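You operate a simulated robot arm through the tools that you are given. There is no shell and no other tool. Be economical: measure what you need, move in short steps, check, and stop when the job is done.

Carry out the task below with a simulated two-armed robot. There is one attempt and no reset: what you move stays moved.

JOB
Put the tile marked "59" from the top of the bucket bench on the top of the kiln bench and the tile labelled "57" on the blue pad. Stack the yellow scrub pad from the top of the bucket bench on top of the green scrub pad. Put the cup on the top of the mill bench away on the top shelf of the ware rack. Take the green-rimmed cup on the top of the mill bench and put it away on the top of the cup mat. Open the steel table drawer. The order is free. Set down upright: cup, green-rimmed cup.

Only the result counts: the job must be done as asked and must still hold three seconds after the hand-in. Knocking over, shifting, dropping, spilling or breaking anything else fails it.

ROBOT AND FRAMES
Two 7-joint arms with two-finger parallel grippers on one trunk, on a base that drives. Base frame: it is fixed to the floor where the robot stands at the start and does not move with it; the origin is under the middle of the robot, x ahead of it, y to its left, z up; the surface under the hand at the start is at about z = 45. Units: cm, degrees, N and s.
The left shoulder is at the start at [2, 17, 95.3], the right one opposite. With the tool pointing down near the work surface each hand reaches from about 10 to 62 cm from the robot's upright axis, wherever it stands, measured 20 degrees to its own side. Places, roughly: blue pad (15x12 cm) [232, -424, 68]; cup [-50, 175, 75]; green-rimmed cup [-150, 175, 75]; scrub pad [75, 0, 50]; steel table drawer [10, 180, 60]; tile [50, 0, 50]; top of the cup mat (14x28 cm) [328, -154, 80]; top of the kiln bench [230, 250, 80]; top shelf of the ware rack [120, -480, 140]. Payload 3.8 kg a hand.
The tool frame of a hand sits at the grasp point between the pads (the TCP): z along the fingers, y along the line on which they close. The tips reach 3 cm beyond it. Largest opening 11 cm; finger width 2, thickness 1; the body of the gripper, 4.8 by 11.2 cm, starts 5.5 cm behind the TCP.
Orientation is told as [roll, pitch, yaw] about the base's x, y, z axes, in that order, counted from this pose: with the fingers straight down and closing along the base's y, the tool's x points along the base's -x, its y along +y and its z along -z.

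CONTROLS
- The arms move only by the tool arm_command. It takes "left_increments", "right_increments" or both (then of equal length, played together; a hand with none holds still); each is a list of rows, each a list of 7 numbers: the shift along the tool's x, y, z in units of 25 mm (1.0 is 25 mm), then the turn, a rotation vector about the tool's x, y, z in units of 8 degrees (1.0 is 8 degrees), then the closure, from 0 (fully open) to 1 (shut). In form: [[dx, dy, dz, ax, ay, az, claw], ...]. A call has 1 to 10 rows; each row shifts and turns the commanded pose from where the row before left it, along the tool's axes as they then stand. A call with a number of a shift or a turn outside -1 to 1 is refused whole. A row lasts 0.2 s, in which the tool goes at most 5 cm and 8.6 degrees; a call with a longer step from one row to the next is refused whole, and so is a gripper value outside its range. Where a pose cannot be reached the arm comes as near as it can. A force on the tool above 40 N (or 10 N above the force at the start of the call, whichever is more), or a blocked arm, ends the call early, and 0.2 s more pass. Each finger travels about 7.2 cm/s and halts on what it meets, pressing with about 25 N; the grip force reading is that of the motor and also rises with nothing between the fingers. The clock runs only during rows and for 0.2 s after the last one: add rows that do not move to give the fingers time. It gives the time, the measured TCP pose, the force on the tool (base axes), the opening and the grip force at its end, in the units of the frame above (readings bear some noise), with the torque about the TCP (base axes, N m) and any sound that the robot's microphone picked up.
- Cameras (640 x 400 px; columns grow to the right, rows downward): "scene" is now at [10.16, 1.02, 108.73]; the picture's right is [0.11, -0.99, 0.00], its down [-0.72, -0.08, -0.69] and it looks along [0.68, 0.08, -0.73] (base axes); focal length 285 px, centre (320, 200). "left" rides on the left gripper at [7.2, -1.7, -10.3] in its tool frame; the picture's right is [0.23, 0.97, 0.00], its down [-0.76, 0.18, -0.62] and it looks along [-0.61, 0.14, 0.78] (tool axes); focal length 222 px, centre (320, 200). "right" rides on the right gripper at [7.2, 1.7, -10.3] in its tool frame; the picture's right is [-0.23, 0.97, 0.00], its down [-0.76, -0.18, -0.62] and it looks along [-0.61, -0.14, 0.78] (tool axes); focal length 222 px, centre (320, 200). There is no depth. A picture from a camera that has moved, and an enlarged one, comes with that camera's place and axes in the base frame and with its lens.
- snapshot(camera): a new picture of that camera. The clock stands still meanwhile.
- slide_trunk(by): slides the trunk up (or, below 0, down) by that many cm; the arms and the scene camera ride with it, the base frame stays. It gives what a move gives, with no picture.
- drive_base(legs): drives the robot by 1 to 6 legs, each [ahead, turn to the left] in cm and degrees, along the robot's own axes; the way and the turn of a leg run together, so that a leg with both is an arc; at most 150 cm and 180 degrees a leg. The arms and the cameras ride along, it lands a little off, and it stops where it bumps. It gives what a move gives.
- head_to(pan, tilt): turns the head with the scene camera to pan (to the left, within 80 degrees either way) and tilt (down, from -29 to 69), counted from straight ahead of the robot. It gives what a move gives.
- close_up(camera, box): a new picture of the part [left, top, right, bottom] of that camera's present view, enlarged. The clock stands still meanwhile.
- hand_in(): hands the job in; it is judged then, once.

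Go step by step. Nothing tells you exact positions but the pictures and the camera data: compare them with the known pose of the tool, close in by small moves and look again before you grip or let go. The budget is 175 turns and 148 pictures, counting those below and the enlarged ones. Unless the task says otherwise, let go and move clear before handing in, and close with one line.

The tools are called after ">>>" by a JSON object that holds its "fn" and its "kwargs". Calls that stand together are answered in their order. arm_command: Moves the arms, as the interface text tells. Its arguments: {"type":"object","properties":{"left_increments":{"type":"array","items":{"type":"array","items":{"type":"number"}}},"right_increments":{"type":"array","items":{"type":"array","items":{"type":"number"}}}},"required":[]} The other tools are called the same way: slide_trunk (by) slides the trunk up or down; drive_base (legs) drives the base; head_to (pan, tilt) turns the head that bears the scene camera; snapshot (camera) takes a picture; close_up (camera, box) takes an enlarged picture of a part of a camera's view; hand_in () hands the job in.

At the start:

```text
clock: 0.0
left_eef_pos: [44.53, 19.33, 77.33]
left_orientation: [0.0, 0.0, 0.2]
left_force: [-0.6, -1.1, -0.7]
left_torque: [-0.01, 0.02, 0.0]
left_gripper_width: 11.0
left_gripper_force: 0.1
right_eef_pos: [52.1, -19.57, 70.06]
right_orientation: [0.1, 0.1, 0.1]
right_force: [0.0, -0.1, -0.9]
right_torque: [0.0, 0.01, 0.01]
right_gripper_width: 11.01
right_gripper_force: 0.0
trunk travel left (down, up): [-5.0, 52.0]
robot x, y, heading: [0.05, -0.11, -0.1]
head pan, tilt: [6.3, 46.7]
```

scene: 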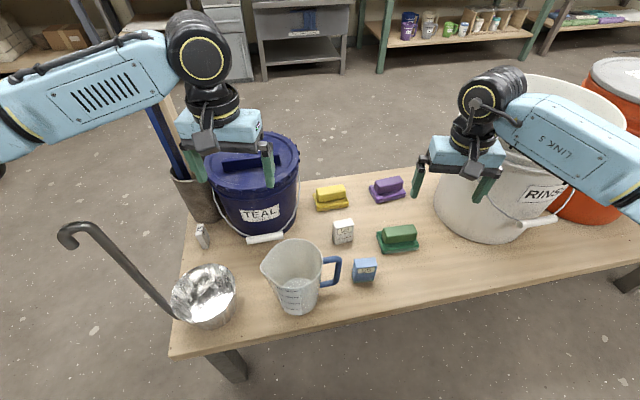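
right: 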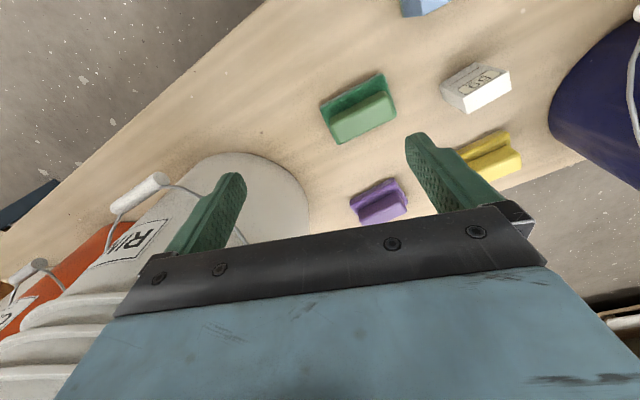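
left: 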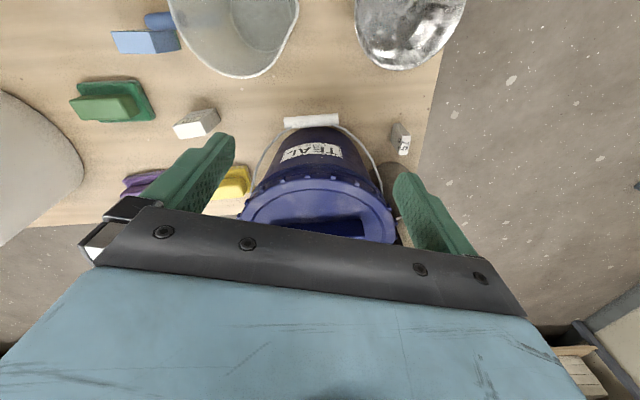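

I see the bucket bench with scrub pads, three tiles (white, blue, a small one by the bucket). I look closer to read the labels.

>>> {"fn": "close_up", "kwargs": {"camera": "scene", "box": [290, 160, 450, 300]}}

>>> {"fn": "close_up", "kwargs": {"camera": "scene", "box": [160, 180, 280, 260]}}

```text
2.86 times, centred on (370, 230) of scene
camera zoom: at [10.16, 1.02, 108.73], right [0.11, -0.99, 0.0], down [-0.72, -0.08, -0.69], along [0.68, 0.08, -0.73], focal length 815 px, centre (177, 114)
```

zoom: 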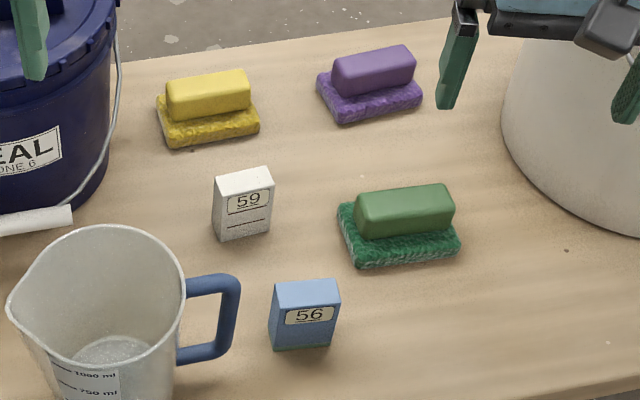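

```text
5.00 times, centred on (220, 220) of scene
camera zoom: at [10.16, 1.02, 108.73], right [0.11, -0.99, 0.0], down [-0.72, -0.08, -0.69], along [0.68, 0.08, -0.73], focal length 1426 px, centre (820, 100)
```

zoom: 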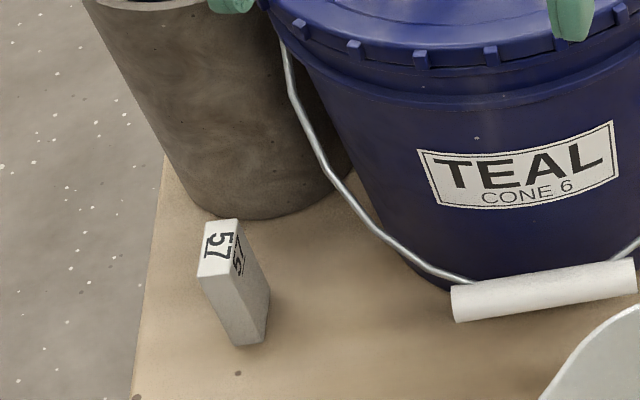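

Tile 57 is the white one near the teal bucket, 59 the middle one. The yellow pad is ~69 cm out, so I need to come closer; I check the clearance between base and bench.

>>> {"fn": "head_to", "kwargs": {"pan": 0, "tilt": 69}}

>>> {"fn": "snapshot", "kwargs": {"camera": "scene"}}

```text
clock: 0.9
left_eef_pos: [44.71, 19.29, 77.25]
left_orientation: [0.1, 0.0, 0.2]
left_force: [0.1, -0.1, 0.4]
left_torque: [-0.02, 0.02, 0.01]
left_gripper_width: 10.98
left_gripper_force: 0.0
right_eef_pos: [52.2, -19.47, 69.91]
right_orientation: [0.0, -0.1, 0.0]
right_force: [-0.4, -0.2, -0.9]
right_torque: [-0.01, 0.05, 0.0]
right_gripper_width: 11.01
right_gripper_force: 0.1
trunk travel left (down, up): [-5.0, 52.0]
robot x, y, heading: [0.12, 0.16, 0.1]
head pan, tilt: [0.0, 68.8]
```

```text
142 pictures are left
camera scene: at [7.82, 0.14, 106.08], right [0.0, -1.0, 0.0], down [-0.93, 0.0, -0.36], along [0.36, 0.0, -0.93], focal length 285 px, centre (320, 200)
```

scene: 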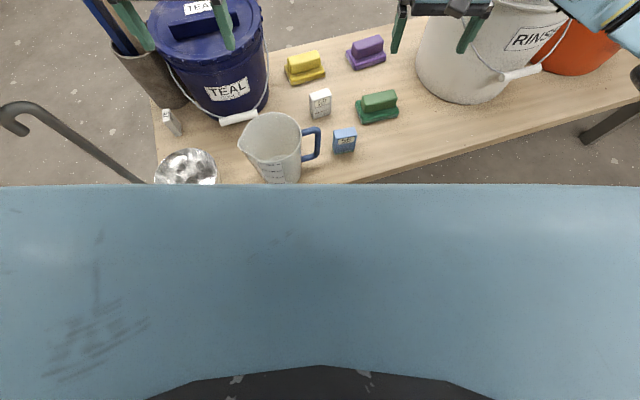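

The bench front edge is near x≈30. I raise the left hand clear of the teal bucket and then move forward a little.

>>> {"fn": "arm_command", "kwargs": {"left_increments": [[0, 0, -1, 0, 0, 0, 0], [0, 0, -1, 0, 0, 0, 0], [0, 0, -1, 0, 0, 0, 0], [0, 0, -1, 0, 0, 0, 0], [0, 0, -1, 0, 0, 0, 0]], "right_increments": [[0, 1, 0, 0, 0, 0, 0], [0, 1, 0, 0, 0, 0, 0], [0, 1, 0, 0, 0, 0, 0], [0, 0, 0, 0, 0, 0, 0], [0, 0, 0, 0, 0, 0, 0]]}}

>>> {"fn": "drive_base", "kwargs": {"legs": [[5, 0]]}}

```text
clock: 2.1
left_eef_pos: [44.67, 19.27, 89.63]
left_orientation: [0.1, 0.1, 0.1]
left_force: [0.3, -0.2, -0.5]
left_torque: [0.02, -0.01, -0.02]
left_gripper_width: 11.0
left_gripper_force: 0.1
right_eef_pos: [52.22, -12.1, 70.02]
right_orientation: [-0.1, 0.1, 0.0]
right_force: [-0.3, -0.1, -0.3]
right_torque: [0.01, 0.01, 0.01]
right_gripper_width: 10.99
right_gripper_force: 0.0
trunk travel left (down, up): [-5.0, 52.0]
robot x, y, heading: [0.08, 0.13, -0.1]
head pan, tilt: [0.0, 68.8]
```

```text
clock: 3.0
left_eef_pos: [49.73, 19.19, 89.58]
left_orientation: [-0.1, 0.0, 0.1]
left_force: [0.3, 0.5, 0.2]
left_torque: [-0.02, 0.01, -0.01]
left_gripper_width: 10.97
left_gripper_force: 0.1
right_eef_pos: [57.22, -12.05, 70.0]
right_orientation: [0.0, 0.0, -0.1]
right_force: [0.1, -1.2, 0.5]
right_torque: [0.0, 0.01, -0.02]
right_gripper_width: 11.01
right_gripper_force: 0.0
trunk travel left (down, up): [-5.0, 52.0]
robot x, y, heading: [5.03, -0.02, -0.2]
head pan, tilt: [0.0, 68.8]
```

No bump; a further 5 cm ahead, then I look.

>>> {"fn": "drive_base", "kwargs": {"legs": [[5, 0]]}}

>>> {"fn": "head_to", "kwargs": {"pan": 0, "tilt": 55}}

>>> {"fn": "snapshot", "kwargs": {"camera": "scene"}}

>>> {"fn": "snapshot", "kwargs": {"camera": "right"}}

```text
clock: 3.9
left_eef_pos: [54.63, 19.41, 89.51]
left_orientation: [0.0, -0.1, 0.1]
left_force: [0.8, 0.4, -0.4]
left_torque: [0.02, 0.0, -0.02]
left_gripper_width: 11.04
left_gripper_force: 0.0
right_eef_pos: [62.35, -11.95, 70.03]
right_orientation: [-0.2, 0.1, 0.0]
right_force: [-0.5, 0.3, 0.2]
right_torque: [-0.01, 0.02, -0.06]
right_gripper_width: 11.0
right_gripper_force: 0.1
trunk travel left (down, up): [-5.0, 52.0]
robot x, y, heading: [10.03, -0.07, 0.1]
head pan, tilt: [0.0, 68.8]
```

```text
clock: 4.7
left_eef_pos: [54.56, 19.35, 89.56]
left_orientation: [0.1, 0.0, 0.1]
left_force: [0.2, -0.6, -0.1]
left_torque: [-0.01, 0.0, 0.0]
left_gripper_width: 11.0
left_gripper_force: 0.1
right_eef_pos: [62.03, -11.89, 70.02]
right_orientation: [0.1, -0.1, 0.0]
right_force: [-0.4, -0.9, 0.0]
right_torque: [-0.02, 0.01, -0.01]
right_gripper_width: 10.99
right_gripper_force: 0.0
trunk travel left (down, up): [-5.0, 52.0]
robot x, y, heading: [9.99, -0.02, -0.0]
head pan, tilt: [0.0, 55.0]
```

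```text
141 pictures are left
camera scene: at [19.37, 0.16, 107.62], right [0.0, -1.0, 0.0], down [-0.82, 0.0, -0.57], along [0.57, 0.0, -0.82], focal length 285 px, centre (320, 200)
```

scene: 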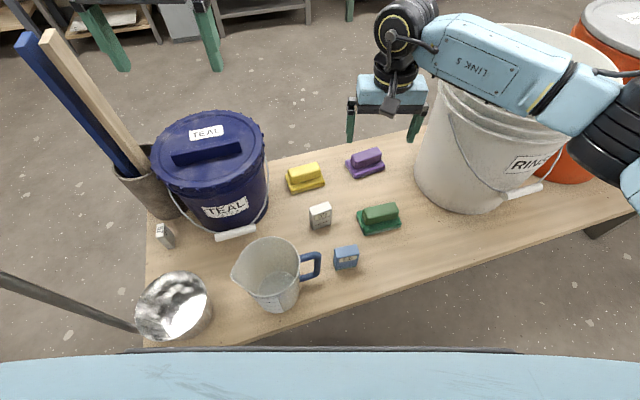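

```text
140 pictures are left
camera right: at [54.87, -10.24, 80.28], right [0.23, 0.97, 0.0], down [0.76, -0.18, 0.62], along [0.61, -0.14, -0.78], focal length 222 px, centre (320, 200)
```

right: 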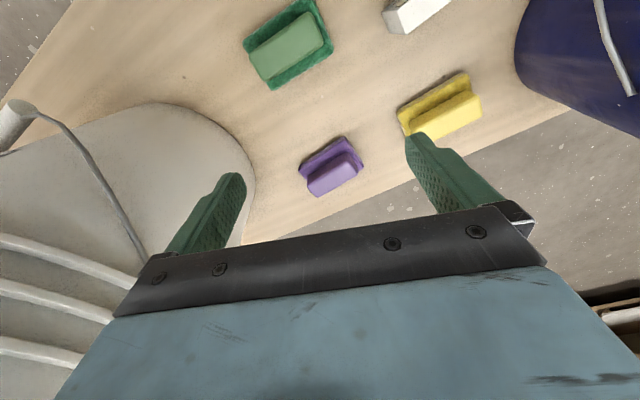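

>>> {"fn": "close_up", "kwargs": {"camera": "scene", "box": [270, 140, 430, 250]}}

>>> {"fn": "close_up", "kwargs": {"camera": "right", "box": [230, 0, 510, 175]}}

```text
3.64 times, centred on (350, 195) of scene
camera zoom: at [19.37, 0.16, 107.62], right [0.0, -1.0, 0.0], down [-0.82, 0.0, -0.57], along [0.57, 0.0, -0.82], focal length 1037 px, centre (211, 218)
```

zoom: 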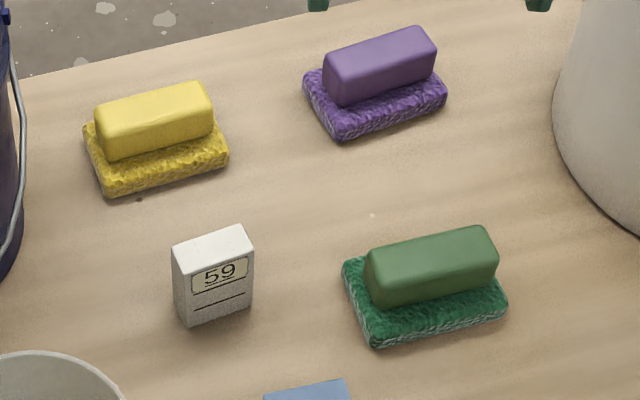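

```text
2.29 times, centred on (370, 88) of right
camera zoom: at [54.87, -10.24, 80.28], right [0.23, 0.97, 0.0], down [0.76, -0.18, 0.62], along [0.61, -0.14, -0.78], focal length 508 px, centre (206, 457)
```

zoom: 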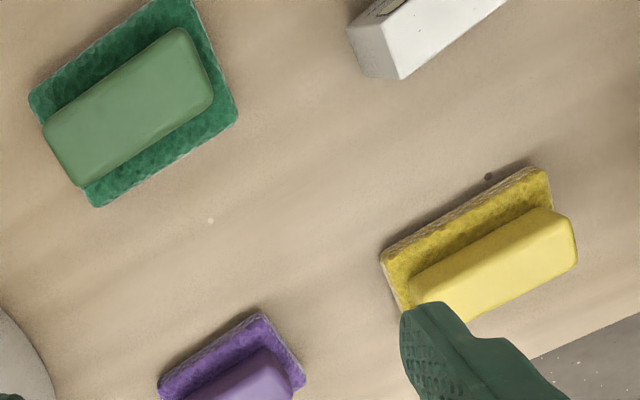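

Yellow handle is about at (69.6, 4.3), yawed ~20°, its top ~z 50.5; green handle at (57.3, -14.8). I bring the right hand over the yellow pad and turn it so it closes across the handle.

>>> {"fn": "arm_command", "kwargs": {"right_increments": [[-0.433, 0.926, 0.3, 0, 0, 0, 0], [-0.433, 0.926, 0.3, 0, 0, 0, 0], [-0.433, 0.926, 0.3, 0, 0, 0, 0], [-0.433, 0.926, 0.3, 0, 0, 0, 0], [-0.433, 0.926, 0.3, 0, 0, 0, 0], [-0.433, 0.926, 0.3, 0, 0, 0, 0], [-0.433, 0.926, 0.3, 0, 0, 0, 0]]}}

>>> {"fn": "arm_command", "kwargs": {"right_increments": [[0, 0, 0, 0, 0, 0.875, 0.2], [0, 0, 0, 0, 0, 0.875, 0.2], [0, 0, 0, 0, 0, 0.875, 0.2], [0, 0, 0, 0, 0, 0.875, 0.2], [0, 0, 0, 0, 0, 0.875, 0.2], [0, 0, 0, 0, 0, 0.875, 0.2], [0, 0, 0, 0, 0, 0.875, 0.2], [0, 0, 0, 0, 0, 0.875, 0.2], [0, 0, 0, 0, 0, 0.875, 0.2], [0, 0, 0, 0, 0, 0.875, 0.2]]}}

>>> {"fn": "snapshot", "kwargs": {"camera": "right"}}

```text
clock: 6.3
left_eef_pos: [54.4, 19.48, 89.52]
left_orientation: [0.1, -0.1, 0.1]
left_force: [0.8, 1.1, -0.6]
left_torque: [-0.01, 0.0, 0.0]
left_gripper_width: 11.0
left_gripper_force: 0.0
right_eef_pos: [67.5, 2.12, 65.35]
right_orientation: [0.0, -0.1, 0.1]
right_force: [-0.5, 0.4, -0.3]
right_torque: [-0.01, 0.0, 0.0]
right_gripper_width: 11.0
right_gripper_force: 0.0
right hand out of reach, approached as far as the arm can: row 6, 7
trunk travel left (down, up): [-5.0, 52.0]
robot x, y, heading: [10.07, -0.33, -0.0]
head pan, tilt: [0.0, 55.0]
```

```text
clock: 8.5
left_eef_pos: [54.57, 19.39, 89.66]
left_orientation: [0.0, -0.1, 0.1]
left_force: [0.4, -0.9, -0.9]
left_torque: [-0.04, -0.01, 0.03]
left_gripper_width: 11.0
left_gripper_force: 0.1
right_eef_pos: [67.41, 1.95, 65.44]
right_orientation: [0.0, 0.0, -70.1]
right_force: [-0.4, -0.5, -0.2]
right_torque: [-0.02, -0.03, 0.02]
right_gripper_width: 8.78
right_gripper_force: 0.0
trunk travel left (down, up): [-5.0, 52.0]
robot x, y, heading: [9.96, 0.22, -0.2]
head pan, tilt: [0.0, 55.0]
```

```text
137 pictures are left
camera right: at [66.62, 9.34, 75.7], right [0.99, 0.12, 0.0], down [0.09, -0.78, 0.62], along [0.07, -0.62, -0.78], focal length 222 px, centre (320, 200)
```

right: 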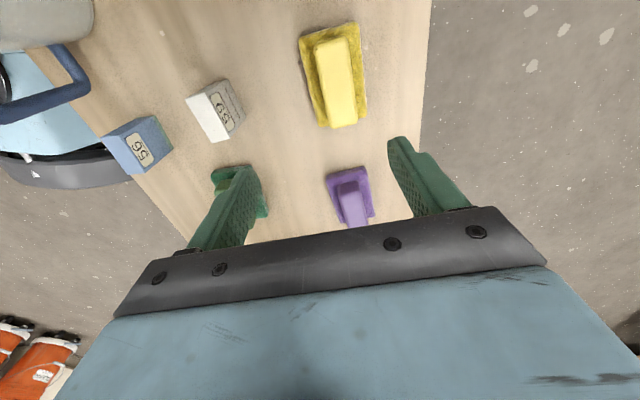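

The reach is just short; the base fits under the bench, so I go 6 cm further ahead.

>>> {"fn": "drive_base", "kwargs": {"legs": [[6, 0]]}}

>>> {"fn": "snapshot", "kwargs": {"camera": "right"}}

```text
clock: 9.2
left_eef_pos: [54.82, 19.53, 89.67]
left_orientation: [0.1, 0.0, 0.5]
left_force: [-0.1, 0.5, 0.6]
left_torque: [-0.02, 0.01, -0.01]
left_gripper_width: 11.0
left_gripper_force: 0.0
right_eef_pos: [67.91, 2.26, 65.46]
right_orientation: [0.1, 0.0, -69.7]
right_force: [0.7, -0.3, -0.2]
right_torque: [0.01, -0.01, 0.0]
right_gripper_width: 8.78
right_gripper_force: 0.0
trunk travel left (down, up): [-5.0, 52.0]
robot x, y, heading: [10.59, -0.23, 0.4]
head pan, tilt: [0.0, 55.0]
stopped in leg 1: the robot was blocked; the commanded pose is now the measured one
```

```text
136 pictures are left
camera right: at [66.92, 9.62, 75.75], right [0.99, 0.12, 0.0], down [0.1, -0.78, 0.62], along [0.08, -0.62, -0.78], focal length 222 px, centre (320, 200)
```

right: 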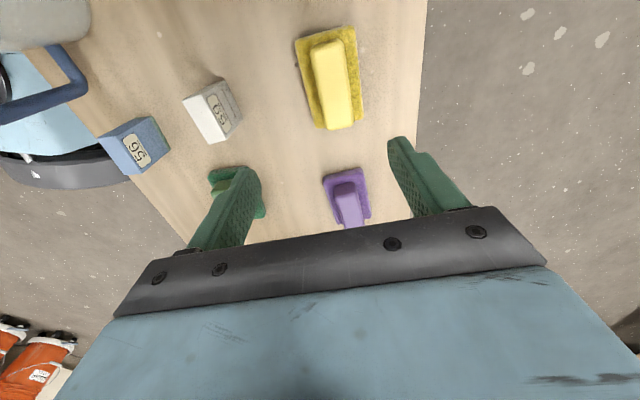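

Bumped gently; the bench is skewed by about 20°, so turning the robot 20° left brings the yellow pad into the right hand's zone. First I pull both hands clear and back off slightly.

>>> {"fn": "arm_command", "kwargs": {"right_increments": [[-0.72, -0.795, -0.2, 0, 0, 0, 0.2], [-0.72, -0.795, -0.2, 0, 0, 0, 0.2], [-0.72, -0.795, -0.2, 0, 0, 0, 0.2], [-0.72, -0.795, -0.2, 0, 0, 0, 0.2], [-0.72, -0.795, -0.2, 0, 0, 0, 0.2], [-0.72, -0.795, -0.2, 0, 0, 0, 0.2], [-0.72, -0.795, -0.2, 0, 0, 0, 0.2], [-0.72, -0.795, -0.2, 0, 0, 0, 0.2]], "left_increments": [[1, -0.3, 0, 0, 0, 0, 0], [1, -0.3, 0, 0, 0, 0, 0], [1, -0.3, 0, 0, 0, 0, 0], [1, -0.3, 0, 0, 0, 0, 0], [1, -0.3, 0, 0, 0, 0, 0], [1, -0.3, 0, 0, 0, 0, 0], [0, 0, 0, 0, 0, 0, 0], [0, 0, 0, 0, 0, 0, 0]]}}

>>> {"fn": "drive_base", "kwargs": {"legs": [[-2, 0], [0, 20]]}}

>>> {"fn": "snapshot", "kwargs": {"camera": "scene"}}

```text
clock: 11.0
left_eef_pos: [39.85, 14.84, 89.34]
left_orientation: [0.0, 0.0, 0.4]
left_force: [0.5, 0.3, 0.2]
left_torque: [0.04, 0.0, 0.01]
left_gripper_width: 10.98
left_gripper_force: 0.0
right_eef_pos: [57.72, -16.85, 69.42]
right_orientation: [0.2, 0.1, -69.8]
right_force: [0.4, 0.5, 0.4]
right_torque: [-0.04, -0.02, -0.01]
right_gripper_width: 8.82
right_gripper_force: 0.1
trunk travel left (down, up): [-5.0, 52.0]
robot x, y, heading: [10.4, -0.29, 0.5]
head pan, tilt: [0.0, 55.0]
```

```text
clock: 12.9
left_eef_pos: [30.96, 24.15, 89.44]
left_orientation: [0.1, 0.1, 20.4]
left_force: [0.3, 0.9, -1.2]
left_torque: [0.0, -0.04, 0.01]
left_gripper_width: 11.0
left_gripper_force: 0.1
right_eef_pos: [58.55, 0.29, 69.45]
right_orientation: [0.0, 0.1, -49.9]
right_force: [0.5, 0.3, -0.3]
right_torque: [-0.01, 0.05, 0.0]
right_gripper_width: 8.77
right_gripper_force: 0.0
trunk travel left (down, up): [-5.0, 52.0]
robot x, y, heading: [8.24, -0.14, 20.1]
head pan, tilt: [0.0, 55.0]
```

```text
135 pictures are left
camera scene: at [17.13, 3.24, 107.62], right [0.35, -0.94, 0.0], down [-0.77, -0.28, -0.57], along [0.54, 0.2, -0.82], focal length 285 px, centre (320, 200)
```

scene: 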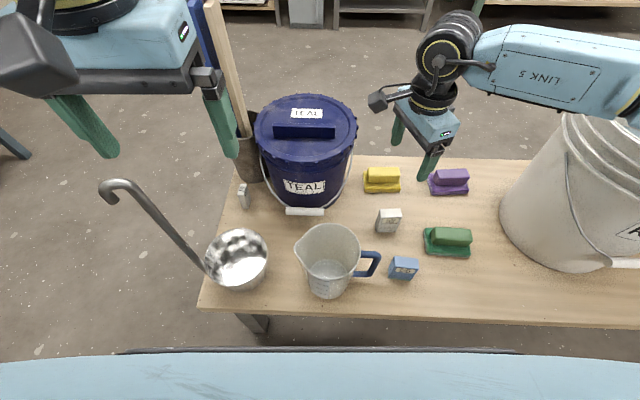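

Squared to the bench now. Creep 2 cm ahead and take the hand over the yellow pad.

>>> {"fn": "drive_base", "kwargs": {"legs": [[2, 0]]}}

>>> {"fn": "arm_command", "kwargs": {"right_increments": [[0, 0, 0, 0, 0, 0.833, 0.2], [0, 0, 0, 0, 0, 0.833, 0.2], [0, 0, 0, 0, 0, 0.833, 0.2]]}}

>>> {"fn": "snapshot", "kwargs": {"camera": "right"}}

```text
clock: 13.7
left_eef_pos: [32.94, 24.73, 89.53]
left_orientation: [0.1, -0.1, 20.3]
left_force: [0.5, -0.2, 0.1]
left_torque: [0.0, 0.04, -0.03]
left_gripper_width: 11.0
left_gripper_force: 0.0
right_eef_pos: [60.48, 0.97, 69.35]
right_orientation: [0.0, 0.0, -49.9]
right_force: [-0.2, 0.1, -0.4]
right_torque: [0.0, 0.02, 0.02]
right_gripper_width: 8.81
right_gripper_force: 0.1
trunk travel left (down, up): [-5.0, 52.0]
robot x, y, heading: [10.01, 0.03, 20.3]
head pan, tilt: [0.0, 55.0]
```

```text
clock: 14.5
left_eef_pos: [32.81, 24.71, 89.55]
left_orientation: [0.0, 0.0, 20.3]
left_force: [-0.3, -0.1, 0.2]
left_torque: [-0.03, 0.04, 0.02]
left_gripper_width: 11.0
left_gripper_force: 0.1
right_eef_pos: [60.58, 0.97, 69.45]
right_orientation: [0.0, 0.0, -70.1]
right_force: [0.3, -0.2, -0.6]
right_torque: [-0.03, 0.0, 0.0]
right_gripper_width: 8.81
right_gripper_force: 0.1
trunk travel left (down, up): [-5.0, 52.0]
robot x, y, heading: [10.25, 0.6, 20.1]
head pan, tilt: [0.0, 55.0]
```

```text
134 pictures are left
camera right: at [59.6, 8.39, 79.68], right [0.99, 0.12, 0.0], down [0.09, -0.78, 0.62], along [0.07, -0.62, -0.78], focal length 222 px, centre (320, 200)
```

right: 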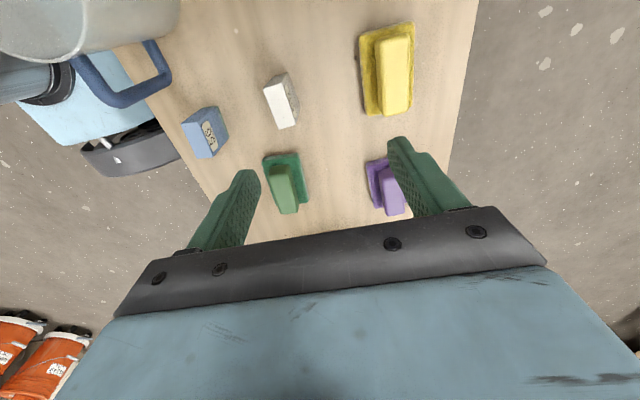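

>>> {"fn": "arm_command", "kwargs": {"right_increments": [[0, 0.96, 0, 0, 0, 0, 0.2], [0, 0.96, 0, 0, 0, 0, 0.2], [0, 0.96, 0, 0, 0, 0, 0.2], [0, 0.96, 0, 0, 0, 0, 0.2], [0, 0, 1, 0, 0, 0, 0.2], [0, 0, 1, 0, 0, 0, 0.2], [0, 0, 1, 0, 0, 0, 0.2], [0, 0, 1, 0, 0, 0, 0.2], [0, 0, 0.5, 0, 0, 0, 0.2]]}}

>>> {"fn": "snapshot", "kwargs": {"camera": "right"}}

>>> {"fn": "close_up", "kwargs": {"camera": "scene", "box": [330, 100, 530, 240]}}

```text
clock: 16.5
left_eef_pos: [32.97, 24.81, 89.51]
left_orientation: [0.0, 0.0, 20.4]
left_force: [0.0, -0.2, -0.5]
left_torque: [-0.02, 0.01, 0.0]
left_gripper_width: 11.02
left_gripper_force: 0.1
right_eef_pos: [69.45, 4.26, 57.89]
right_orientation: [0.1, 0.0, -69.9]
right_force: [-0.2, 0.1, 0.4]
right_torque: [-0.01, -0.03, 0.05]
right_gripper_width: 8.8
right_gripper_force: 0.0
trunk travel left (down, up): [-5.0, 52.0]
robot x, y, heading: [10.33, 0.79, 20.5]
head pan, tilt: [0.0, 55.0]
```

```text
133 pictures are left
camera right: at [68.57, 11.59, 68.27], right [0.99, 0.12, 0.0], down [0.09, -0.78, 0.62], along [0.08, -0.62, -0.78], focal length 222 px, centre (320, 200)
```

right: 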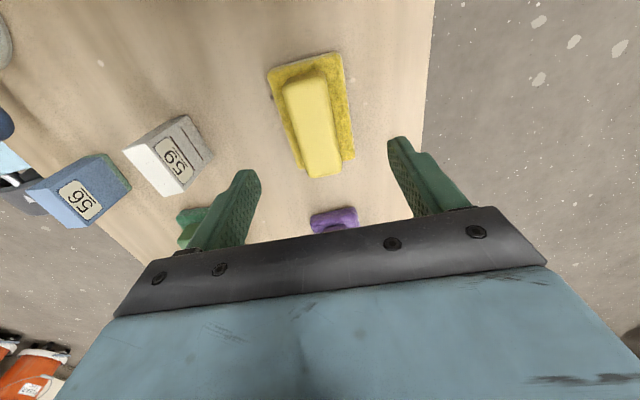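

```text
2.86 times, centred on (430, 170) of scene
camera zoom: at [19.0, 3.9, 107.62], right [0.35, -0.94, 0.0], down [-0.77, -0.28, -0.57], along [0.54, 0.2, -0.82], focal length 815 px, centre (6, 286)
```

zoom: 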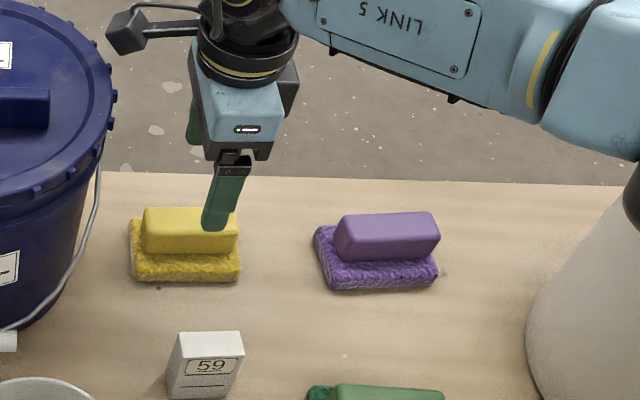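

Fine alignment: shift ~0.9 cm along tool x, -0.3 along y, lower to straddle the handle, then close.

>>> {"fn": "arm_command", "kwargs": {"right_increments": [[0.36, -0.12, 0, 0, 0, 0, 0.2], [0, 0, 1, 0, 0, 0, 0.2], [0, 0, 1, 0, 0, 0, 0.2], [0, 0, 0.96, 0, 0, 0, 0.2], [0, 0, 0, 0, 0, 0, 0.2]]}}

>>> {"fn": "snapshot", "kwargs": {"camera": "right"}}

```text
clock: 17.1
left_eef_pos: [32.93, 24.66, 89.53]
left_orientation: [0.1, -0.1, 20.3]
left_force: [0.4, 0.1, 0.4]
left_torque: [0.03, 0.05, 0.0]
left_gripper_width: 10.99
left_gripper_force: 0.1
right_eef_pos: [69.55, 5.79, 57.02]
right_orientation: [1.4, 1.3, -70.1]
right_force: [0.9, 0.2, 18.5]
right_torque: [1.53, 0.45, -0.06]
right_gripper_width: 8.85
right_gripper_force: 0.0
trunk travel left (down, up): [-5.0, 52.0]
robot x, y, heading: [9.84, 0.42, 20.3]
head pan, tilt: [0.0, 55.0]
stopped in row 3 (right hand): the force on the tool passed its limit at 56 N (the readings are from after the stop); the commanded pose is now the measured one
```

```text
131 pictures are left
camera right: at [68.53, 12.8, 67.41], right [0.99, 0.12, 0.02], down [0.08, -0.79, 0.6], along [0.08, -0.6, -0.8], focal length 222 px, centre (320, 200)
```

right: 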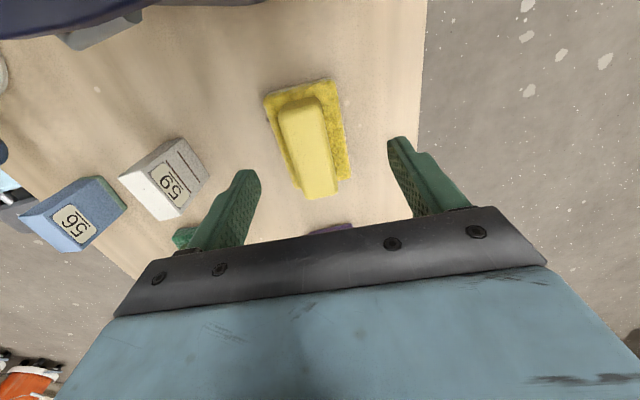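

The wrist camera touched the teal bucket's lid. I lift away at once and turn to close along the long axis instead (camera toward the robot), then check the bucket.

>>> {"fn": "arm_command", "kwargs": {"right_increments": [[0, 0, -0.5, 0, 0, 0, 0], [-0.5, 0, -1, 0, 0, 0, 0], [-0.5, 0, -1, 0, 0, 0, 0], [0, 0, -1, 0, 0, 0, 0], [0, 0, -1, 0, 0, 0, 0], [0, 0, -1, 0, 0, 0, 0]]}}

>>> {"fn": "snapshot", "kwargs": {"camera": "scene"}}

```text
clock: 18.5
left_eef_pos: [32.82, 24.73, 89.51]
left_orientation: [0.0, 0.1, 20.2]
left_force: [-0.3, -0.1, -0.6]
left_torque: [-0.03, 0.0, 0.01]
left_gripper_width: 10.99
left_gripper_force: 0.1
right_eef_pos: [70.22, 2.74, 70.2]
right_orientation: [1.1, 1.1, -70.0]
right_force: [0.0, 0.8, 0.0]
right_torque: [-0.01, 0.0, -0.03]
right_gripper_width: 10.99
right_gripper_force: 0.1
trunk travel left (down, up): [-5.0, 52.0]
robot x, y, heading: [10.36, 0.51, 20.3]
head pan, tilt: [0.0, 55.0]
```

```text
130 pictures are left
camera scene: at [18.99, 3.89, 107.63], right [0.35, -0.94, 0.0], down [-0.77, -0.28, -0.57], along [0.54, 0.2, -0.82], focal length 285 px, centre (320, 200)
```

scene: 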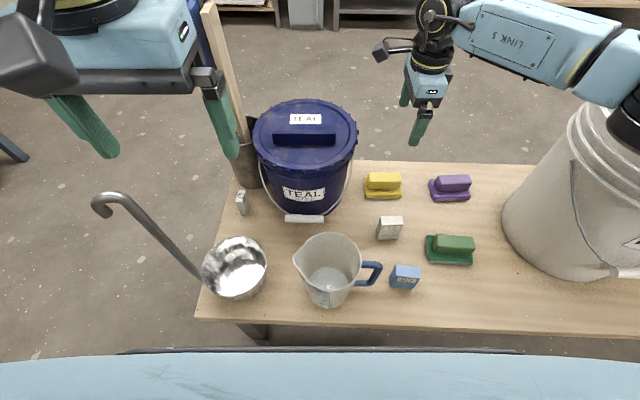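

>>> {"fn": "arm_command", "kwargs": {"right_increments": [[0, 0, 0, -0.08, -0.18, 0, 0], [0, 0, 0, 0, 0, -1, 0], [0, 0, 0, 0, 0, -1, 0], [0, 0, 0, 0, 0, -1, 0], [0, 0, 0, 0, 0, -1, 0], [0, 0, 0, 0, 0, -1, 0], [0, 0, 0, 0, 0, -1, 0], [0, 0, 0, 0, 0, -1, 0], [0, 0, 0, 0, 0, -1, 0], [0, 0, 0, 0, 0, -1, 0]]}}

>>> {"fn": "arm_command", "kwargs": {"right_increments": [[0, 0, 0, 0, 0, -0.75, 0], [0, 0, 0, 0, 0, -0.75, 0], [0, 0, 0, 0, 0, -0.75, 0]]}}

>>> {"fn": "snapshot", "kwargs": {"camera": "right"}}

```text
clock: 20.7
left_eef_pos: [32.88, 24.67, 89.45]
left_orientation: [0.0, 0.0, 20.2]
left_force: [-0.6, -0.7, 0.5]
left_torque: [0.01, -0.05, -0.02]
left_gripper_width: 11.0
left_gripper_force: 0.0
right_eef_pos: [70.12, 2.94, 70.29]
right_orientation: [0.2, -1.8, 2.0]
right_force: [-0.5, -0.2, 1.0]
right_torque: [-0.02, -0.03, 0.03]
right_gripper_width: 11.02
right_gripper_force: 0.1
trunk travel left (down, up): [-5.0, 52.0]
robot x, y, heading: [10.31, 0.52, 20.1]
head pan, tilt: [0.0, 55.0]
```

```text
clock: 21.5
left_eef_pos: [32.9, 24.73, 89.47]
left_orientation: [0.0, -0.1, 20.2]
left_force: [-0.1, 0.3, -0.4]
left_torque: [0.01, 0.02, 0.01]
left_gripper_width: 11.02
left_gripper_force: 0.1
right_eef_pos: [70.07, 2.88, 70.22]
right_orientation: [-0.5, -1.5, 20.1]
right_force: [0.1, 0.2, 0.2]
right_torque: [-0.03, -0.04, 0.0]
right_gripper_width: 11.02
right_gripper_force: 0.0
trunk travel left (down, up): [-5.0, 52.0]
robot x, y, heading: [10.02, 0.43, 20.2]
head pan, tilt: [0.0, 55.0]
```

```text
129 pictures are left
camera right: at [62.39, 1.96, 80.31], right [-0.12, 0.99, 0.0], down [0.76, 0.09, 0.65], along [0.64, 0.08, -0.76], focal length 222 px, centre (320, 200)
```

right: 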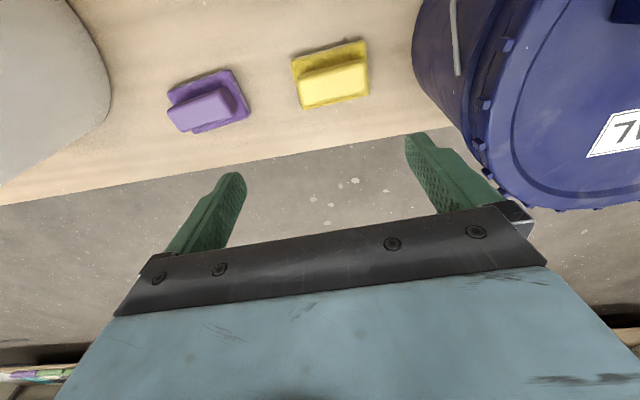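

Bucket unmoved; with this orientation the fingers clear the lid by ~3 cm. Correct tilt, align and lower partway.

>>> {"fn": "arm_command", "kwargs": {"right_increments": [[0.14, 0.74, 0, -0.06, 0.19, 0, 0], [0, 0, 1, 0, 0, 0, 0], [0, 0, 1, 0, 0, 0, 0], [0, 0, 1, 0, 0, 0, 0], [0, 0, 1, 0, 0, 0, 0], [0, 0, 0.9, 0, 0, 0, 0]]}}

>>> {"fn": "snapshot", "kwargs": {"camera": "right"}}

>>> {"fn": "close_up", "kwargs": {"camera": "scene", "box": [330, 100, 530, 240]}}

```text
clock: 22.9
left_eef_pos: [32.85, 24.74, 89.42]
left_orientation: [0.0, 0.0, 20.2]
left_force: [0.5, 0.5, 0.3]
left_torque: [0.04, 0.01, -0.04]
left_gripper_width: 11.01
left_gripper_force: 0.0
right_eef_pos: [69.2, 4.49, 57.9]
right_orientation: [0.0, -0.2, 20.0]
right_force: [0.4, 0.1, 0.0]
right_torque: [-0.03, -0.01, 0.01]
right_gripper_width: 11.01
right_gripper_force: 0.0
trunk travel left (down, up): [-5.0, 52.0]
robot x, y, heading: [10.05, 0.22, 20.0]
head pan, tilt: [0.0, 55.0]
```

```text
128 pictures are left
camera right: at [61.76, 3.6, 68.18], right [-0.12, 0.99, 0.0], down [0.78, 0.09, 0.62], along [0.62, 0.07, -0.78], focal length 222 px, centre (320, 200)
```

right: 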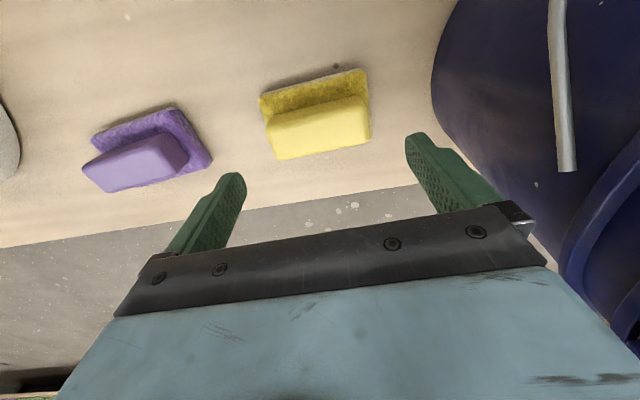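

```text
2.86 times, centred on (430, 170) of scene
camera zoom: at [19.01, 3.89, 107.62], right [0.35, -0.94, 0.0], down [-0.77, -0.28, -0.57], along [0.54, 0.2, -0.82], focal length 815 px, centre (6, 286)
```

zoom: 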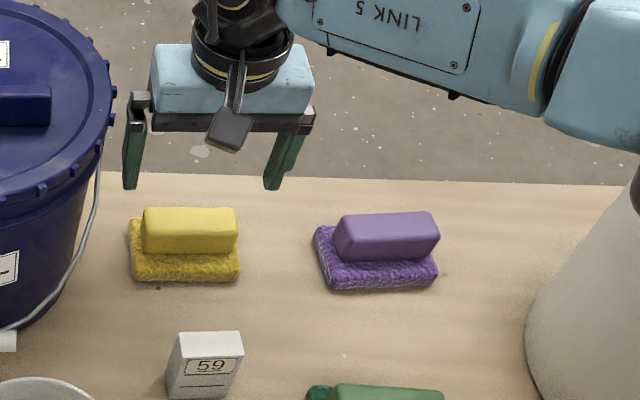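

>>> {"fn": "arm_command", "kwargs": {"right_increments": [[0.2, 0, 0.5, 0, 0, 0, 0], [0, 0, 1, 0, 0, 0, 0], [0, 0, 1, 0, 0, 0, 0], [0, 0, 0.5, 0, 0, 0, 0]]}}

>>> {"fn": "snapshot", "kwargs": {"camera": "right"}}

>>> {"fn": "close_up", "kwargs": {"camera": "scene", "box": [330, 100, 530, 240]}}

```text
clock: 23.9
left_eef_pos: [32.85, 24.77, 89.48]
left_orientation: [-0.1, 0.1, 20.3]
left_force: [0.0, -0.3, 0.6]
left_torque: [-0.02, -0.02, 0.01]
left_gripper_width: 11.04
left_gripper_force: 0.1
right_eef_pos: [68.93, 4.33, 50.55]
right_orientation: [0.0, -0.1, 19.9]
right_force: [-0.1, -0.3, 0.0]
right_torque: [0.04, 0.0, 0.0]
right_gripper_width: 10.99
right_gripper_force: 0.1
trunk travel left (down, up): [-5.0, 52.0]
robot x, y, heading: [10.49, 0.56, 19.9]
head pan, tilt: [0.0, 55.0]
```

```text
126 pictures are left
camera right: at [61.44, 3.38, 60.76], right [-0.12, 0.99, 0.0], down [0.78, 0.09, 0.62], along [0.62, 0.07, -0.78], focal length 222 px, centre (320, 200)
```

right: 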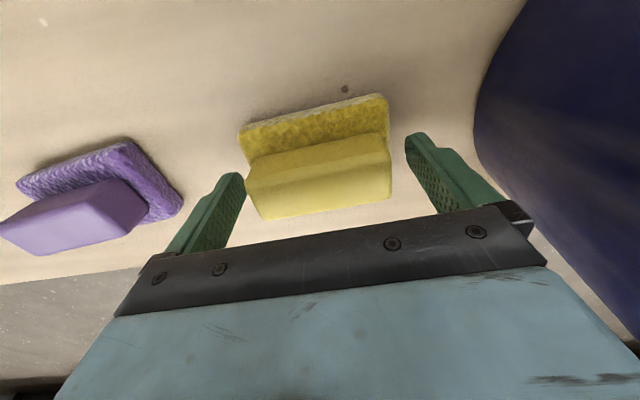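

```text
2.86 times, centred on (430, 170) of scene
camera zoom: at [19.0, 3.9, 107.62], right [0.35, -0.94, 0.0], down [-0.77, -0.28, -0.57], along [0.54, 0.2, -0.82], focal length 815 px, centre (6, 286)
```

zoom: 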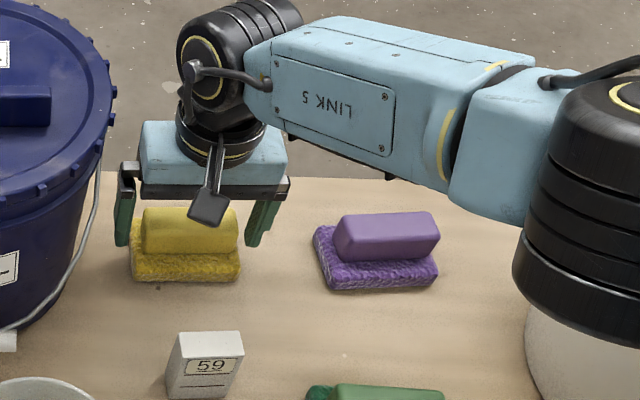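

>>> {"fn": "arm_command", "kwargs": {"right_increments": [[0, 0, 0, 0, 0, 0, 0.5], [0, 0, 0, 0, 0, 0, 0.5], [0, 0, 0, 0, 0, 0, 0.6], [0, 0, 0, 0, 0, 0, 0.6]]}}

>>> {"fn": "arm_command", "kwargs": {"right_increments": [[0, 0, -1, 0, 0, 0, 0.6], [0, 0, -1, 0, 0, 0, 0.6], [0, 0, -1, 0, 0, 0, 0.6], [0, 0, -1, 0, 0, 0, 0.6], [0, 0, 0, 0, 0, 0, 0.6]]}}

>>> {"fn": "snapshot", "kwargs": {"camera": "right"}}

>>> {"fn": "snapshot", "kwargs": {"camera": "scene"}}

```text
clock: 24.9
left_eef_pos: [32.82, 24.77, 89.49]
left_orientation: [-0.1, 0.0, 20.2]
left_force: [0.2, 0.0, 0.6]
left_torque: [-0.01, 0.02, 0.01]
left_gripper_width: 11.02
left_gripper_force: 0.0
right_eef_pos: [68.86, 4.17, 50.51]
right_orientation: [0.0, -0.1, 19.9]
right_force: [-0.3, -0.2, -0.7]
right_torque: [0.03, 0.02, -0.01]
right_gripper_width: 8.45
right_gripper_force: 24.9
trunk travel left (down, up): [-5.0, 52.0]
robot x, y, heading: [10.19, 0.34, 20.4]
head pan, tilt: [0.0, 55.0]
```

```text
clock: 26.1
left_eef_pos: [32.86, 24.7, 89.57]
left_orientation: [0.1, 0.0, 20.2]
left_force: [-0.1, 0.1, 0.9]
left_torque: [0.02, 0.02, 0.04]
left_gripper_width: 10.98
left_gripper_force: 0.1
right_eef_pos: [68.62, 4.25, 60.51]
right_orientation: [0.0, 0.0, 19.8]
right_force: [-0.7, -0.4, -0.7]
right_torque: [0.01, 0.03, -0.02]
right_gripper_width: 8.47
right_gripper_force: 25.1
trunk travel left (down, up): [-5.0, 52.0]
robot x, y, heading: [10.29, 0.83, 20.4]
head pan, tilt: [0.0, 55.0]
```

```text
124 pictures are left
camera right: at [61.26, 3.37, 70.75], right [-0.12, 0.99, 0.0], down [0.78, 0.09, 0.62], along [0.62, 0.07, -0.78], focal length 222 px, centre (320, 200)
```

right: 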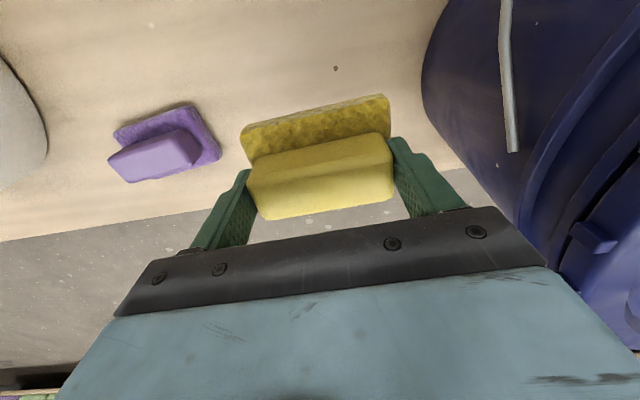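

```text
123 pictures are left
camera scene: at [19.0, 3.89, 107.62], right [0.35, -0.94, 0.0], down [-0.77, -0.28, -0.57], along [0.54, 0.2, -0.82], focal length 285 px, centre (320, 200)
```

scene: 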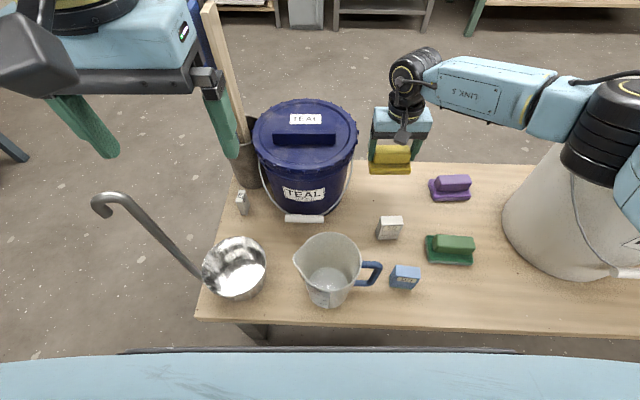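

Yellow held. I lift it more and carry it over the green pad.

>>> {"fn": "arm_command", "kwargs": {"right_increments": [[0, 0, -1, 0, 0, 0, 0.6], [0, 0, -1, 0, 0, 0, 0.6], [0.87, -0.7, 0, 0, 0, 0, 0.6], [0.87, -0.7, 0, 0, 0, 0, 0.6], [0.87, -0.7, 0, 0, 0, 0, 0.6], [0.87, -0.7, 0, 0, 0, 0, 0.6], [0.87, -0.7, 0, 0, 0, 0, 0.6], [0.87, -0.7, 0, 0, 0, 0, 0.6], [0.87, -0.7, 0, 0, 0, 0, 0.6], [0.87, -0.7, 0, 0, 0, 0, 0.6]]}}

>>> {"fn": "snapshot", "kwargs": {"camera": "right"}}

>>> {"fn": "close_up", "kwargs": {"camera": "scene", "box": [360, 140, 560, 280]}}

```text
clock: 28.3
left_eef_pos: [32.99, 24.78, 89.5]
left_orientation: [0.0, 0.0, 20.2]
left_force: [0.6, -0.8, 0.6]
left_torque: [0.01, 0.0, 0.02]
left_gripper_width: 11.0
left_gripper_force: 0.2
right_eef_pos: [57.06, -14.93, 65.51]
right_orientation: [-0.1, -0.1, 19.8]
right_force: [-0.1, 0.4, -0.7]
right_torque: [0.0, 0.0, 0.02]
right_gripper_width: 8.43
right_gripper_force: 24.7
trunk travel left (down, up): [-5.0, 52.0]
robot x, y, heading: [10.03, 0.74, 20.0]
head pan, tilt: [0.0, 55.0]
```

```text
122 pictures are left
camera right: at [49.64, -15.73, 75.68], right [-0.12, 0.99, 0.0], down [0.78, 0.09, 0.62], along [0.62, 0.07, -0.78], focal length 222 px, centre (320, 200)
```

right: 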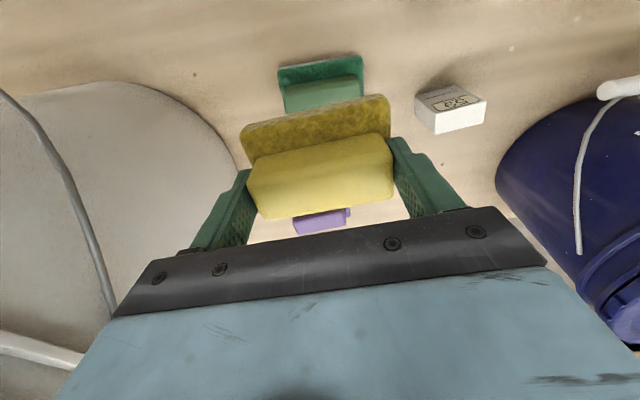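

```text
2.86 times, centred on (460, 210) of scene
camera zoom: at [19.0, 3.88, 107.63], right [0.35, -0.94, 0.0], down [-0.77, -0.28, -0.57], along [0.54, 0.2, -0.82], focal length 815 px, centre (-80, 171)
```

zoom: 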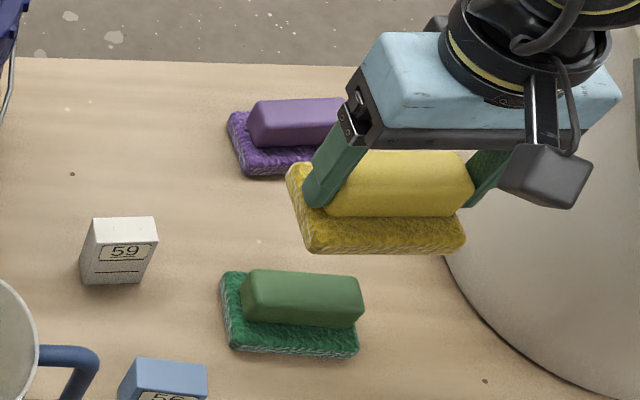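

>>> {"fn": "arm_command", "kwargs": {"right_increments": [[0.21, 0.2, 0, 0, 0, 0, 0.6], [0, 0, 1, 0, 0, 0, 0.6], [0, 0, 1, 0, 0, 0, 0.6], [0, 0, 1, 0, 0, 0, 0.6], [0, 0, 0, 0, 0, 0, 0.6]]}}

>>> {"fn": "close_up", "kwargs": {"camera": "scene", "box": [380, 170, 540, 282]}}

>>> {"fn": "snapshot", "kwargs": {"camera": "right"}}

```text
clock: 29.5
left_eef_pos: [32.88, 24.71, 89.55]
left_orientation: [-0.1, 0.1, 20.1]
left_force: [0.1, -0.2, 0.7]
left_torque: [0.0, 0.05, -0.03]
left_gripper_width: 11.01
left_gripper_force: 0.1
right_eef_pos: [56.47, -14.7, 57.77]
right_orientation: [0.0, -0.1, 19.9]
right_force: [0.2, -0.3, -0.1]
right_torque: [0.01, 0.01, -0.03]
right_gripper_width: 8.45
right_gripper_force: 24.6
trunk travel left (down, up): [-5.0, 52.0]
robot x, y, heading: [10.0, 0.54, 20.1]
head pan, tilt: [0.0, 55.0]
```

```text
3.57 times, centred on (460, 226) of scene
camera zoom: at [19.01, 3.89, 107.63], right [0.35, -0.94, 0.0], down [-0.77, -0.28, -0.57], along [0.54, 0.2, -0.82], focal length 1018 px, centre (-180, 107)
```

zoom: 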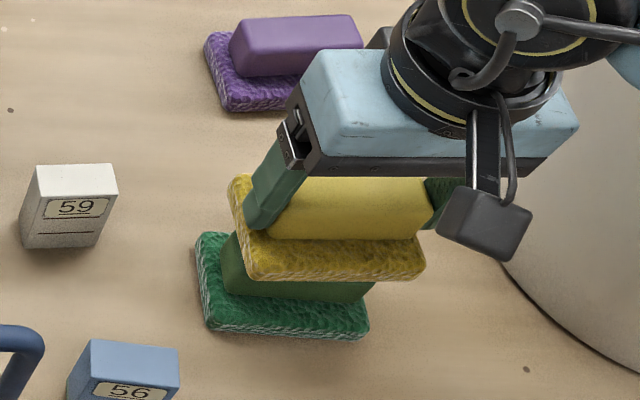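

```text
119 pictures are left
camera right: at [49.05, -15.49, 68.08], right [-0.12, 0.99, 0.0], down [0.78, 0.09, 0.62], along [0.62, 0.07, -0.78], focal length 222 px, centre (320, 200)
```

right: 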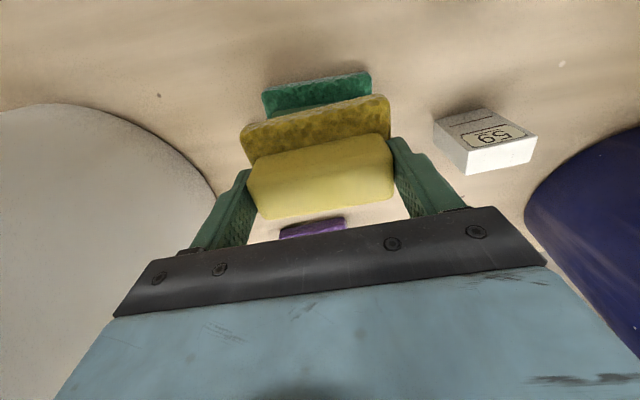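

Alignment within ~3 mm. Lower until contact gently.

>>> {"fn": "arm_command", "kwargs": {"right_increments": [[0.08, 0, 0.3, 0, 0, 0, 0.6], [0, 0, 0.2, 0, 0, 0, 0.6], [0, 0, 0.12, 0, 0, 0, 0.6], [0, 0, 0, 0, 0, 0, 0.6]]}}

>>> {"fn": "close_up", "kwargs": {"camera": "scene", "box": [380, 170, 540, 282]}}

```text
clock: 30.5
left_eef_pos: [32.89, 24.69, 89.5]
left_orientation: [0.0, 0.0, 20.2]
left_force: [0.0, -0.4, 0.2]
left_torque: [0.01, 0.01, 0.02]
left_gripper_width: 11.01
left_gripper_force: 0.1
right_eef_pos: [56.31, -14.55, 56.36]
right_orientation: [0.0, -0.1, 20.0]
right_force: [1.3, 0.2, -1.2]
right_torque: [0.01, -0.02, -0.01]
right_gripper_width: 8.43
right_gripper_force: 25.1
trunk travel left (down, up): [-5.0, 52.0]
robot x, y, heading: [10.28, 0.39, 20.1]
head pan, tilt: [0.0, 55.0]
```

```text
3.57 times, centred on (460, 226) of scene
camera zoom: at [19.01, 3.89, 107.62], right [0.35, -0.94, 0.0], down [-0.77, -0.28, -0.57], along [0.54, 0.2, -0.82], focal length 1018 px, centre (-180, 107)
```

zoom: 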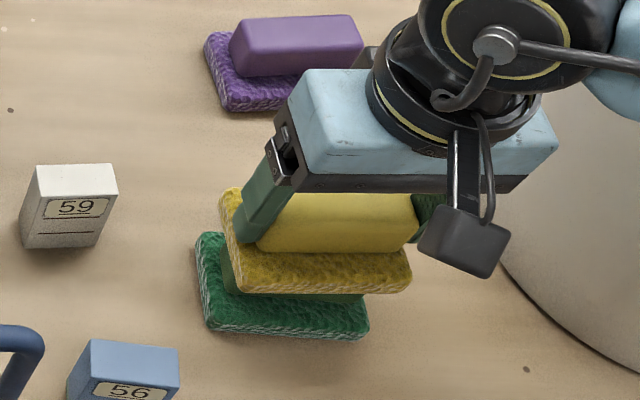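

>>> {"fn": "arm_command", "kwargs": {"right_increments": [[0, 0, 0.15, 0, 0, 0, 0.6], [0, 0, 0.12, 0, 0, 0, 0.6], [0, 0, 0, 0, 0, 0, 0.6]]}}

```text
clock: 31.3
left_eef_pos: [32.76, 24.71, 89.48]
left_orientation: [0.0, 0.0, 20.2]
left_force: [0.1, -0.6, -0.2]
left_torque: [-0.02, -0.01, 0.02]
left_gripper_width: 11.0
left_gripper_force: 0.1
right_eef_pos: [56.38, -14.44, 55.9]
right_orientation: [0.0, -0.4, 19.9]
right_force: [-0.4, -3.8, 24.0]
right_torque: [-0.1, -0.08, -0.05]
right_gripper_width: 8.45
right_gripper_force: 24.5
trunk travel left (down, up): [-5.0, 52.0]
robot x, y, heading: [10.02, 0.6, 20.1]
head pan, tilt: [0.0, 55.0]
```

Contact (24 N). I ease up slightly, open and withdraw upward.

>>> {"fn": "arm_command", "kwargs": {"right_increments": [[0, 0, -0.1, 0, 0, 0, 0.6], [0, 0, 0, 0, 0, 0, 0.3], [0, 0, 0, 0, 0, 0, 0], [0, 0, 0, 0, 0, 0, 0], [0, 0, -0.5, 0, 0, 0, 0], [0, 0, -1, 0, 0, 0, 0], [0, 0, -1, 0, 0, 0, 0], [0, 0, -1, 0, 0, 0, 0], [0, 0, -1, 0, 0, 0, 0]]}}

>>> {"fn": "snapshot", "kwargs": {"camera": "right"}}

>>> {"fn": "snapshot", "kwargs": {"camera": "scene"}}

```text
clock: 33.3
left_eef_pos: [32.86, 24.76, 89.38]
left_orientation: [0.0, 0.0, 20.2]
left_force: [-0.1, -0.1, 1.0]
left_torque: [0.01, 0.03, 0.0]
left_gripper_width: 11.01
left_gripper_force: 0.1
right_eef_pos: [56.17, -14.63, 67.24]
right_orientation: [0.0, -0.2, 19.9]
right_force: [-0.1, 0.6, -0.4]
right_torque: [-0.02, 0.0, 0.01]
right_gripper_width: 10.99
right_gripper_force: 0.2
trunk travel left (down, up): [-5.0, 52.0]
robot x, y, heading: [9.96, 0.57, 20.2]
head pan, tilt: [0.0, 55.0]
```

```text
117 pictures are left
camera right: at [48.75, -15.47, 77.5], right [-0.12, 0.99, 0.0], down [0.78, 0.09, 0.62], along [0.62, 0.07, -0.78], focal length 222 px, centre (320, 200)
```

right: 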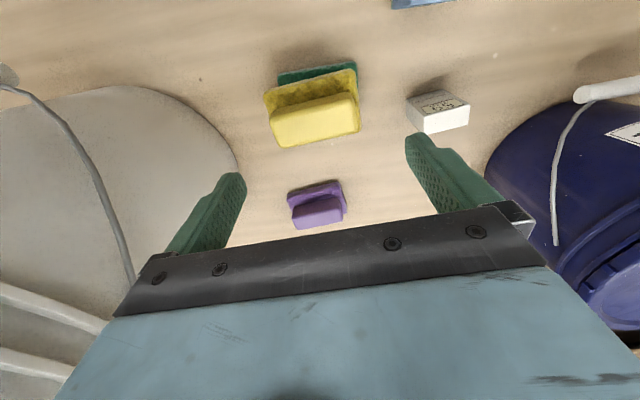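

```text
116 pictures are left
camera scene: at [19.0, 3.9, 107.62], right [0.35, -0.94, 0.0], down [-0.77, -0.28, -0.57], along [0.54, 0.2, -0.82], focal length 285 px, centre (320, 200)
```

scene: 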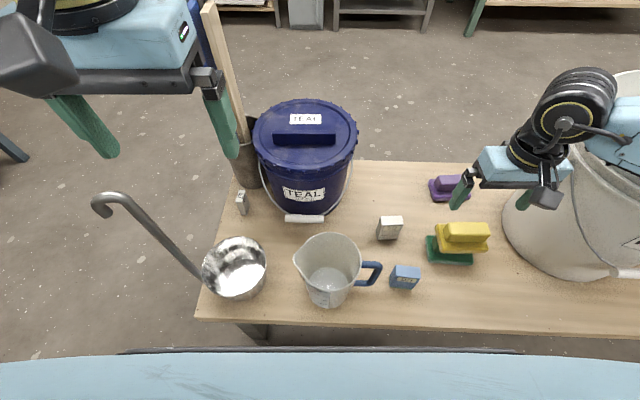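

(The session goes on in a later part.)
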